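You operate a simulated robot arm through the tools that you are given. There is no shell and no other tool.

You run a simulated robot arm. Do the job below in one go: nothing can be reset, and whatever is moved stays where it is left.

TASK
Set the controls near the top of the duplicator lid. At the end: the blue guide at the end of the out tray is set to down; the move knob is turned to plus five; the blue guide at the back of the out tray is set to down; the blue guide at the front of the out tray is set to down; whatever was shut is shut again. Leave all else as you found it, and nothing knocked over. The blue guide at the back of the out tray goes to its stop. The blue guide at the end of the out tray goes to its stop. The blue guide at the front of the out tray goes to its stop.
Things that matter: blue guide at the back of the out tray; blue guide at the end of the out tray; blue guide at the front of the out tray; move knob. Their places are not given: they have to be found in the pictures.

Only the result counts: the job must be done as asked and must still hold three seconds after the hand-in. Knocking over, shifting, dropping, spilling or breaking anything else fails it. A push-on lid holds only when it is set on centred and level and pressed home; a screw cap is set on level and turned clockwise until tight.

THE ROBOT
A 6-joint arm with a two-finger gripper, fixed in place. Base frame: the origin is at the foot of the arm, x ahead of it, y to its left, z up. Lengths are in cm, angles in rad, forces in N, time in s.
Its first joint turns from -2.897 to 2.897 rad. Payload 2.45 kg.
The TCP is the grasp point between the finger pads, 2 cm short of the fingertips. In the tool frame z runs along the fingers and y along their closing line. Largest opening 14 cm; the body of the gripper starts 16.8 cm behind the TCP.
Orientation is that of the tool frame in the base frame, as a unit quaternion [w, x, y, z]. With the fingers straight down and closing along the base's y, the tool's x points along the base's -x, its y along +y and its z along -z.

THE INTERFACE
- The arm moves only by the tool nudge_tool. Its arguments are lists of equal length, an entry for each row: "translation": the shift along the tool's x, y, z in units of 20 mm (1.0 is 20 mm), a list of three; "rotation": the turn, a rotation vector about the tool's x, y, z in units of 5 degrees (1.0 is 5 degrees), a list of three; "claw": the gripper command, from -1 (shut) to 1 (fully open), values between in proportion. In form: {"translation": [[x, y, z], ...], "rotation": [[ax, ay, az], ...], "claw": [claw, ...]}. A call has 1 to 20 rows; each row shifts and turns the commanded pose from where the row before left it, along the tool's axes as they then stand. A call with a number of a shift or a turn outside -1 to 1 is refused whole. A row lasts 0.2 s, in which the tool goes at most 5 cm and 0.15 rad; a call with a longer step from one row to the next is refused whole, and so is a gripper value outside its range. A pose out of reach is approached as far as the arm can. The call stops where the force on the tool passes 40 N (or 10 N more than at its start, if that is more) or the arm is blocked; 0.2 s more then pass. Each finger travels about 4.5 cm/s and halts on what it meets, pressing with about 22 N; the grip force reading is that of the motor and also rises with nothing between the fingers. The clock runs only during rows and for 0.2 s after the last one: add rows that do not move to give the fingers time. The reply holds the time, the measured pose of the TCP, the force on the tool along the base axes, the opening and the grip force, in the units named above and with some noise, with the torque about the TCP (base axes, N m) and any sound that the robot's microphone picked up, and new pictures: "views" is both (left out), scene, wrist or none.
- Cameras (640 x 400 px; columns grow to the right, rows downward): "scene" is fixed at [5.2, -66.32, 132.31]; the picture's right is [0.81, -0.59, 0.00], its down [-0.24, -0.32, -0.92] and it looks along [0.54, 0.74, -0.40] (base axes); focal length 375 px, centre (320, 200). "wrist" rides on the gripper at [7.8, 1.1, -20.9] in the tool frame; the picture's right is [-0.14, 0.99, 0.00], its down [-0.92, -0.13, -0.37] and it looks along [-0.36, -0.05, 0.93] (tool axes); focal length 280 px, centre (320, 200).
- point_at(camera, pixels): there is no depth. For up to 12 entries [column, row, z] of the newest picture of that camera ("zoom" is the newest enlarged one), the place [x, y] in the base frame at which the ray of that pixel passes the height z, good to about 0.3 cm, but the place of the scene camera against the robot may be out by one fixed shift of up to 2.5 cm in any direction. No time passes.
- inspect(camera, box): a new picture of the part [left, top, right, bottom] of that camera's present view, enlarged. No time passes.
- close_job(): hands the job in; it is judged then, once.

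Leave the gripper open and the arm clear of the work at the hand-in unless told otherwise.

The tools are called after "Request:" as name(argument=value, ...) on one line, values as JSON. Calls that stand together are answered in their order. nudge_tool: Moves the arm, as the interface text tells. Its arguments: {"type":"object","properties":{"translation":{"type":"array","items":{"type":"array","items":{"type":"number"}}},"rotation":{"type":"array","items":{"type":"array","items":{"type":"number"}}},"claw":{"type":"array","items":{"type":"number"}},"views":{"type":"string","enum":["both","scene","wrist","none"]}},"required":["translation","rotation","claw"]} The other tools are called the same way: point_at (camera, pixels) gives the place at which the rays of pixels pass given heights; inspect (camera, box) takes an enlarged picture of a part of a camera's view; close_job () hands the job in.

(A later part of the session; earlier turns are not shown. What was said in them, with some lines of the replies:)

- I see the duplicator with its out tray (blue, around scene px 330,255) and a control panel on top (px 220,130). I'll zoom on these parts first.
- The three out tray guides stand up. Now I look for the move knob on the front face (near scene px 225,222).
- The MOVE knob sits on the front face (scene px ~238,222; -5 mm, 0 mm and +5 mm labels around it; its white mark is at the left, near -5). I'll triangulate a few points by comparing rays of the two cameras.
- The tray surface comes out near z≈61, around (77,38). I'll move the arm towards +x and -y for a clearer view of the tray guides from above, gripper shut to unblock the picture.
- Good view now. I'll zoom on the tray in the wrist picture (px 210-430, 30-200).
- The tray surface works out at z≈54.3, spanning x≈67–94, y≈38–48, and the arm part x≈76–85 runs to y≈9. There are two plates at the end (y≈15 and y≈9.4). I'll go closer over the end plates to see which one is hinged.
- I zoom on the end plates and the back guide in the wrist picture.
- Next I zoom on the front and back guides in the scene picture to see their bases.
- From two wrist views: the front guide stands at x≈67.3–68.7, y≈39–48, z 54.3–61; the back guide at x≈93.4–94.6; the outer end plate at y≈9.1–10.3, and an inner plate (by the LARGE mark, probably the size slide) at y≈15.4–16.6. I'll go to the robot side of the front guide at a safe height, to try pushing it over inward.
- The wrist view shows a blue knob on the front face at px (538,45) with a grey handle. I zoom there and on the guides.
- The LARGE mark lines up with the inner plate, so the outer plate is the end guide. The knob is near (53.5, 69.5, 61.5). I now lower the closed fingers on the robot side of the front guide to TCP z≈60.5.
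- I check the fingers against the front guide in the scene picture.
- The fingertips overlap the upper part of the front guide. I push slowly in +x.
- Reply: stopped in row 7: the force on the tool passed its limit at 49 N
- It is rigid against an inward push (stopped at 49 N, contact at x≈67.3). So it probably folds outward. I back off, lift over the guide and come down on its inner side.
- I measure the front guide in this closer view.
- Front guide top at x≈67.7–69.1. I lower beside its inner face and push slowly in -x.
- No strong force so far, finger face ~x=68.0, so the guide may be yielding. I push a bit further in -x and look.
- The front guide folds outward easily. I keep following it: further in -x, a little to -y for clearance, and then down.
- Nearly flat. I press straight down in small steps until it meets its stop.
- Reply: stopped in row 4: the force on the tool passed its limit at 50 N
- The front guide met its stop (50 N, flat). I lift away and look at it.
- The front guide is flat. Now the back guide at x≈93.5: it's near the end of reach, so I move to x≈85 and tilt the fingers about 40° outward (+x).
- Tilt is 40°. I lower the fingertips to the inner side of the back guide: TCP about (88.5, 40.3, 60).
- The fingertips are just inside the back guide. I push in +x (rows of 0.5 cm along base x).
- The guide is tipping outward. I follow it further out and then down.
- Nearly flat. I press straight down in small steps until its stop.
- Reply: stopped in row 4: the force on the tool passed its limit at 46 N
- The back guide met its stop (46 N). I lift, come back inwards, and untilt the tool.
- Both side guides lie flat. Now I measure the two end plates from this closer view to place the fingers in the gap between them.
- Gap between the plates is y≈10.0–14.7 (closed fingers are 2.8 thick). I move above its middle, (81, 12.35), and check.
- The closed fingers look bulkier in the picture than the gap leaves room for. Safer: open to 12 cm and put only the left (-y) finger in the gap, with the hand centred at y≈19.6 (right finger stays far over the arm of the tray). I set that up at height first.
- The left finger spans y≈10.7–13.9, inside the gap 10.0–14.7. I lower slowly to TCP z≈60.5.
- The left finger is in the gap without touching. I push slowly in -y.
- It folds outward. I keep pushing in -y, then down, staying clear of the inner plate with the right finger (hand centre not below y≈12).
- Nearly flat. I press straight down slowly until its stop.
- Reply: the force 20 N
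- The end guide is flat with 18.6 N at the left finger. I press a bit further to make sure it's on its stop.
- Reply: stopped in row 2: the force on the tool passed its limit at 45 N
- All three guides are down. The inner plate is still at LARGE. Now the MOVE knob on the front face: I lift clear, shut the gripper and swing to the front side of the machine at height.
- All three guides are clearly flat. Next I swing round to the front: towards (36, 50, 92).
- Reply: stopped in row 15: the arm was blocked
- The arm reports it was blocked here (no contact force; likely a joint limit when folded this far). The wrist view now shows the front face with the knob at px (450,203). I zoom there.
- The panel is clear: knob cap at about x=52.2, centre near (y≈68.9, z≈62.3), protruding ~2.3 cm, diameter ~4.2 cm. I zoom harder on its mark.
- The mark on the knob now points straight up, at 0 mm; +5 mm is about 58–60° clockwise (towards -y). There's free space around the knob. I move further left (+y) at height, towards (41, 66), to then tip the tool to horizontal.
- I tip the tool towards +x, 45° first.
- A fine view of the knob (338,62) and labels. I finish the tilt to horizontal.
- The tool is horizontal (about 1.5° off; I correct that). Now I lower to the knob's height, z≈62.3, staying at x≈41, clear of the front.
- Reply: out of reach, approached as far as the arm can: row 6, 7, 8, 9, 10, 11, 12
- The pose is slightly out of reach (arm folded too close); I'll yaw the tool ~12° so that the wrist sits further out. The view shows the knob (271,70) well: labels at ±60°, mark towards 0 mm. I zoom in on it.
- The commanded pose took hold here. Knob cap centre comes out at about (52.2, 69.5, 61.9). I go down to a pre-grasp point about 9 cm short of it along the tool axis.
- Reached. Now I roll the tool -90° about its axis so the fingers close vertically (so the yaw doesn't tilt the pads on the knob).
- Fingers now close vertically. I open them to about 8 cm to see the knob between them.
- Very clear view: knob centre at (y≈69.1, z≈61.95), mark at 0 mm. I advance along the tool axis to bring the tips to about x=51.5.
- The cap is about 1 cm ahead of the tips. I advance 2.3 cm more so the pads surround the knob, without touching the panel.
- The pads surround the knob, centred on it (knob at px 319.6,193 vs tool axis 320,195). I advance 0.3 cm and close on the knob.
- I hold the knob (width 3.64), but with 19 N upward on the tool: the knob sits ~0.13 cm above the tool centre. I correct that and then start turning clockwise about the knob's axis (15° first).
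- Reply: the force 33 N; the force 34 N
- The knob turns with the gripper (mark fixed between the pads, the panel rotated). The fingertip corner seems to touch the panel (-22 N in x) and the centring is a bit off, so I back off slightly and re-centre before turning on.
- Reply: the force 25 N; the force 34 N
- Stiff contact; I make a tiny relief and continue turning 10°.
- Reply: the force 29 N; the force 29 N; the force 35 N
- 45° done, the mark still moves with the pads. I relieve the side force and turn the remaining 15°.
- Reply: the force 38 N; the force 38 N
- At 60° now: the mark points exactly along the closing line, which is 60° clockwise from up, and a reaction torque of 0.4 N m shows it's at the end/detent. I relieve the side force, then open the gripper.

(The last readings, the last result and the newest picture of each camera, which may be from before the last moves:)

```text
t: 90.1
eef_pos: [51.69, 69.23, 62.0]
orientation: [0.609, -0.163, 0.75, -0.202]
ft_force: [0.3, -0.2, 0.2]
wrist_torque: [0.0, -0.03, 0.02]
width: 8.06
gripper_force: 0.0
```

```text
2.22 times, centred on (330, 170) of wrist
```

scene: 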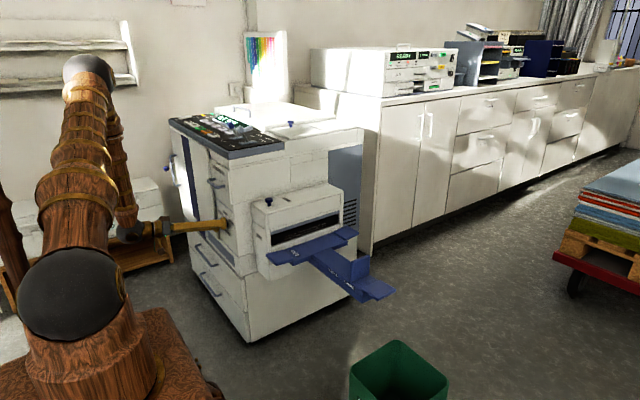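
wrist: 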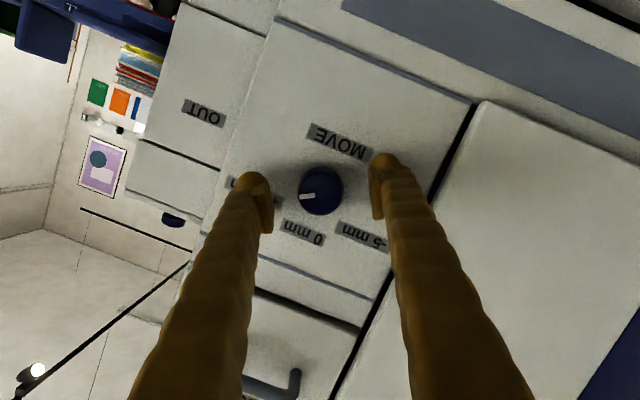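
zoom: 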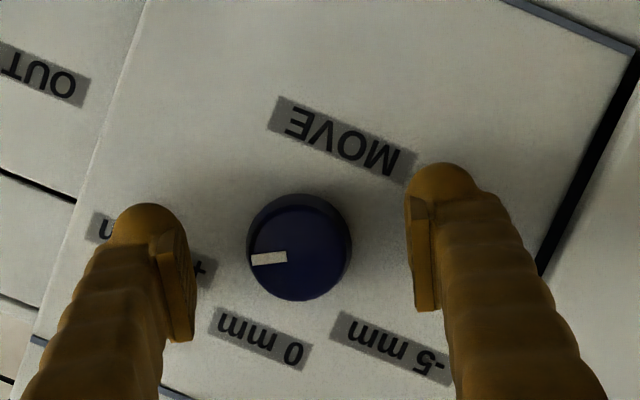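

The knob stayed. I back straight off along the tool axis and look at it from further away.

Request:
nudge_tool(translation=[[0, 0, -0.5], [0, 0, -0.7], [0, 0, -1], [0, 0, -1], [0, 0, -1], [0, 0, 0]], rotation=[[0, 0, 0], [0, 0, 0], [0, 0, 0], [0, 0, 0], [0, 0, 0], [0, 0, 0]], claw=[0.143, 0.143, 0.143, 0.143, 0.143, 0.143])

Request:
inspect(camera="wrist", box=[250, 90, 410, 230])

Request:
inspect(camera="scene", box=[210, 207, 240, 237])

```text
t: 91.5
eef_pos: [43.39, 70.15, 63.41]
orientation: [0.609, -0.163, 0.75, -0.202]
ft_force: [1.0, -0.2, 0.1]
wrist_torque: [0.05, 0.0, 0.02]
width: 8.02
gripper_force: 0.0
```

scene: 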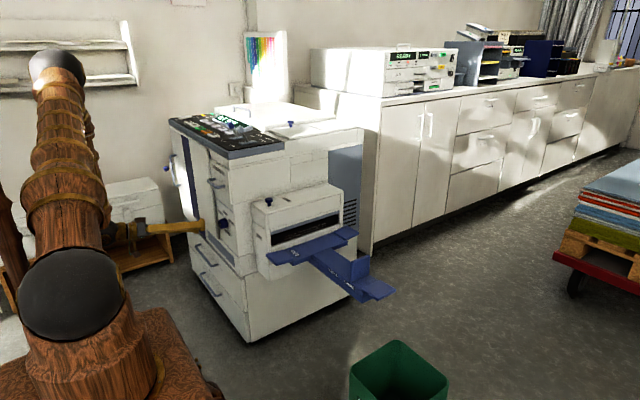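
wrist: 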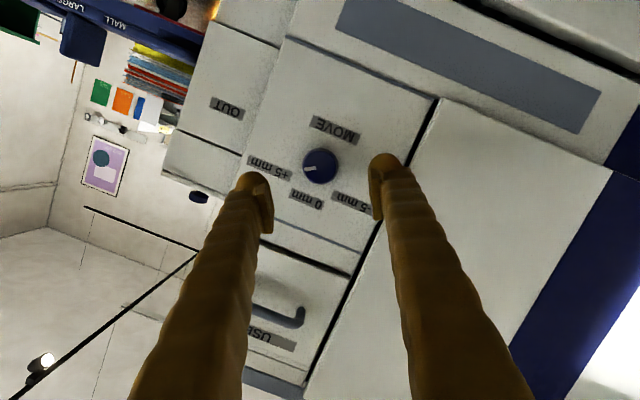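

```text
2.86 times, centred on (330, 160) of wrist
```

zoom: 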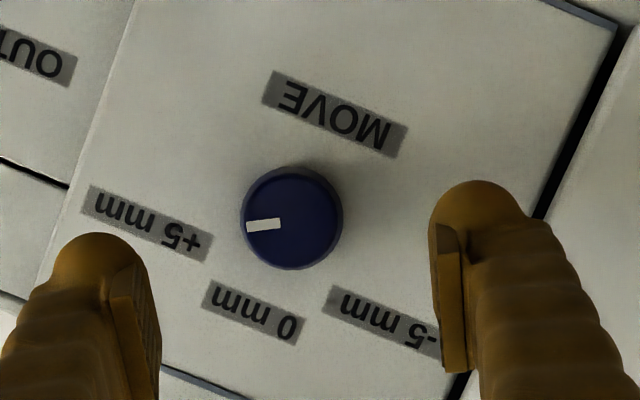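

```text
13.33 times, centred on (225, 222) of scene
```

zoom: 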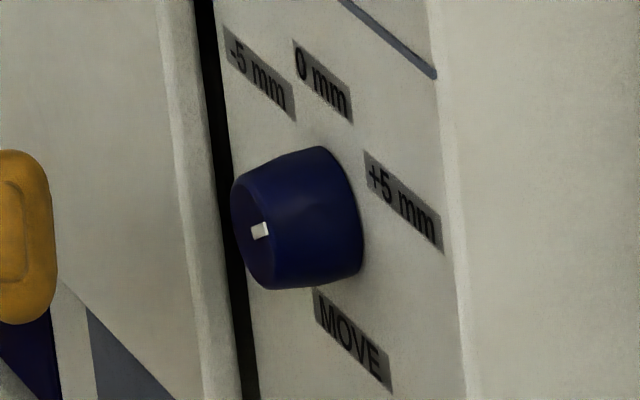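

The mark points at the +5 mm label (label direction ≈4° vs mark ≈7° in the zoomed picture). I now raise the arm well clear of the front with the gripper open.

Request:
nudge_tool(translation=[[-0.946, -0.327, -0.197], [-0.946, -0.327, -0.197], [-0.946, -0.327, -0.197], [-0.946, -0.327, -0.197], [-0.946, -0.327, -0.197], [-0.946, -0.327, -0.197], [-0.946, -0.327, -0.197], [-0.946, -0.327, -0.197], [-0.946, -0.327, -0.197], [-0.946, -0.327, -0.197], [0, 0, 0]], rotation=[[0, 0, 0], [0, 0, 0], [0, 0, 0], [0, 0, 0], [0, 0, 0], [0, 0, 0], [0, 0, 0], [0, 0, 0], [0, 0, 0], [0, 0, 0], [0, 0, 0]], claw=[0.5, 0.5, 0.5, 0.5, 0.5, 0.5, 0.5, 0.5, 0.5, 0.5, 0.5])

Request:
inspect(camera="scene", box=[150, 90, 310, 240])

Request:
inspect(camera="scene", box=[250, 190, 410, 310])

```text
t: 93.9
eef_pos: [43.59, 74.27, 83.23]
orientation: [0.609, -0.164, 0.75, -0.201]
ft_force: [0.7, 0.5, 0.1]
wrist_torque: [-0.02, 0.0, -0.03]
width: 10.51
gripper_force: 0.1
```

scene: 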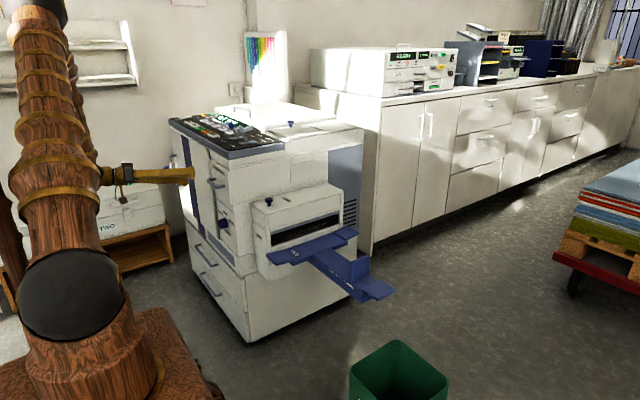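
wrist: 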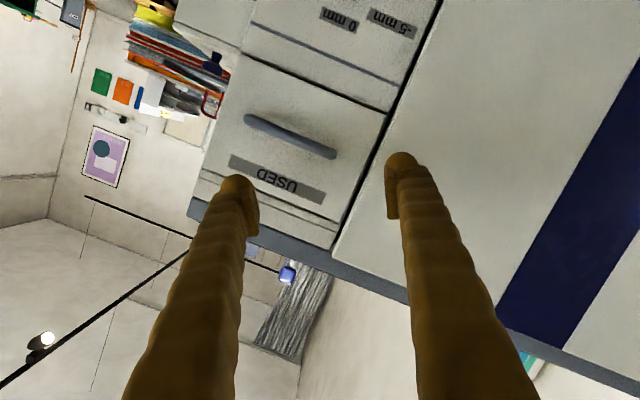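

```text
2.67 times, centred on (230, 165) of scene
```

zoom: 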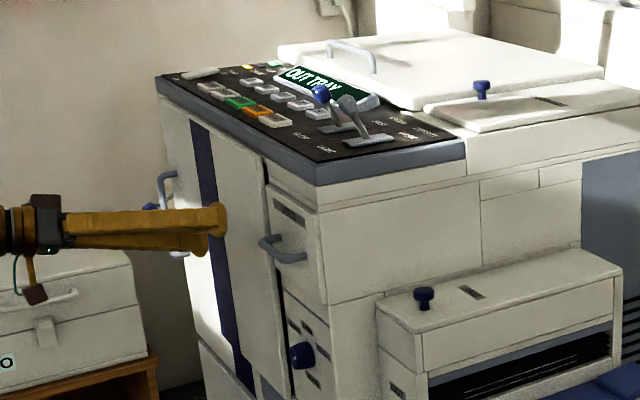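

```text
3.33 times, centred on (330, 250) of scene
```

zoom: 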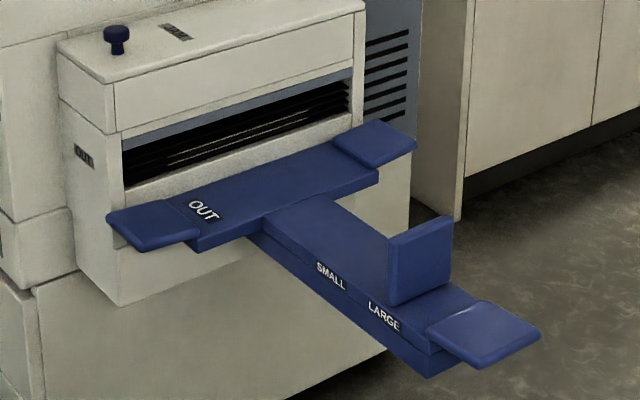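

Final check: all three guides lie flat, the inner plate is still at LARGE, the knob's mark is at +5 mm, nothing else has moved, and the arm is clear with the gripper open. I hand the job in.

Request:
close_job()

```text
The job is handed in.
```

The job is handed in. All three blue out tray guides are down and the MOVE knob is at +5 mm.

- **Guides:** The front, back and end guides all fold outward. I pressed each one down until the force limit stopped the arm (45–50 N), and they lay flat in the last pictures.
- **End guide:** There are two blue plates at the end of the tray. I took the outer one as the end guide. The inner one, beside the LARGE mark, looked like the paper-size slide, so I left it where it was.
- **MOVE knob:** It started at 0 mm. I turned it about 60° clockwise until it resisted. After I let go, its mark pointed at the +5 mm label.
- **Front guide:** Before I knew which way it folds, I pushed it inward once, and the arm stopped at 49 N. It then folded outward freely, and I saw no damage.
- **Display:** The panel changed from READY to OUT TRAY during the job. I took that to be because the guides are now down.

Nothing was opened, so nothing needed shutting, and I saw nothing else moved or knocked over. The arm is clear of the duplicator with the gripper open.
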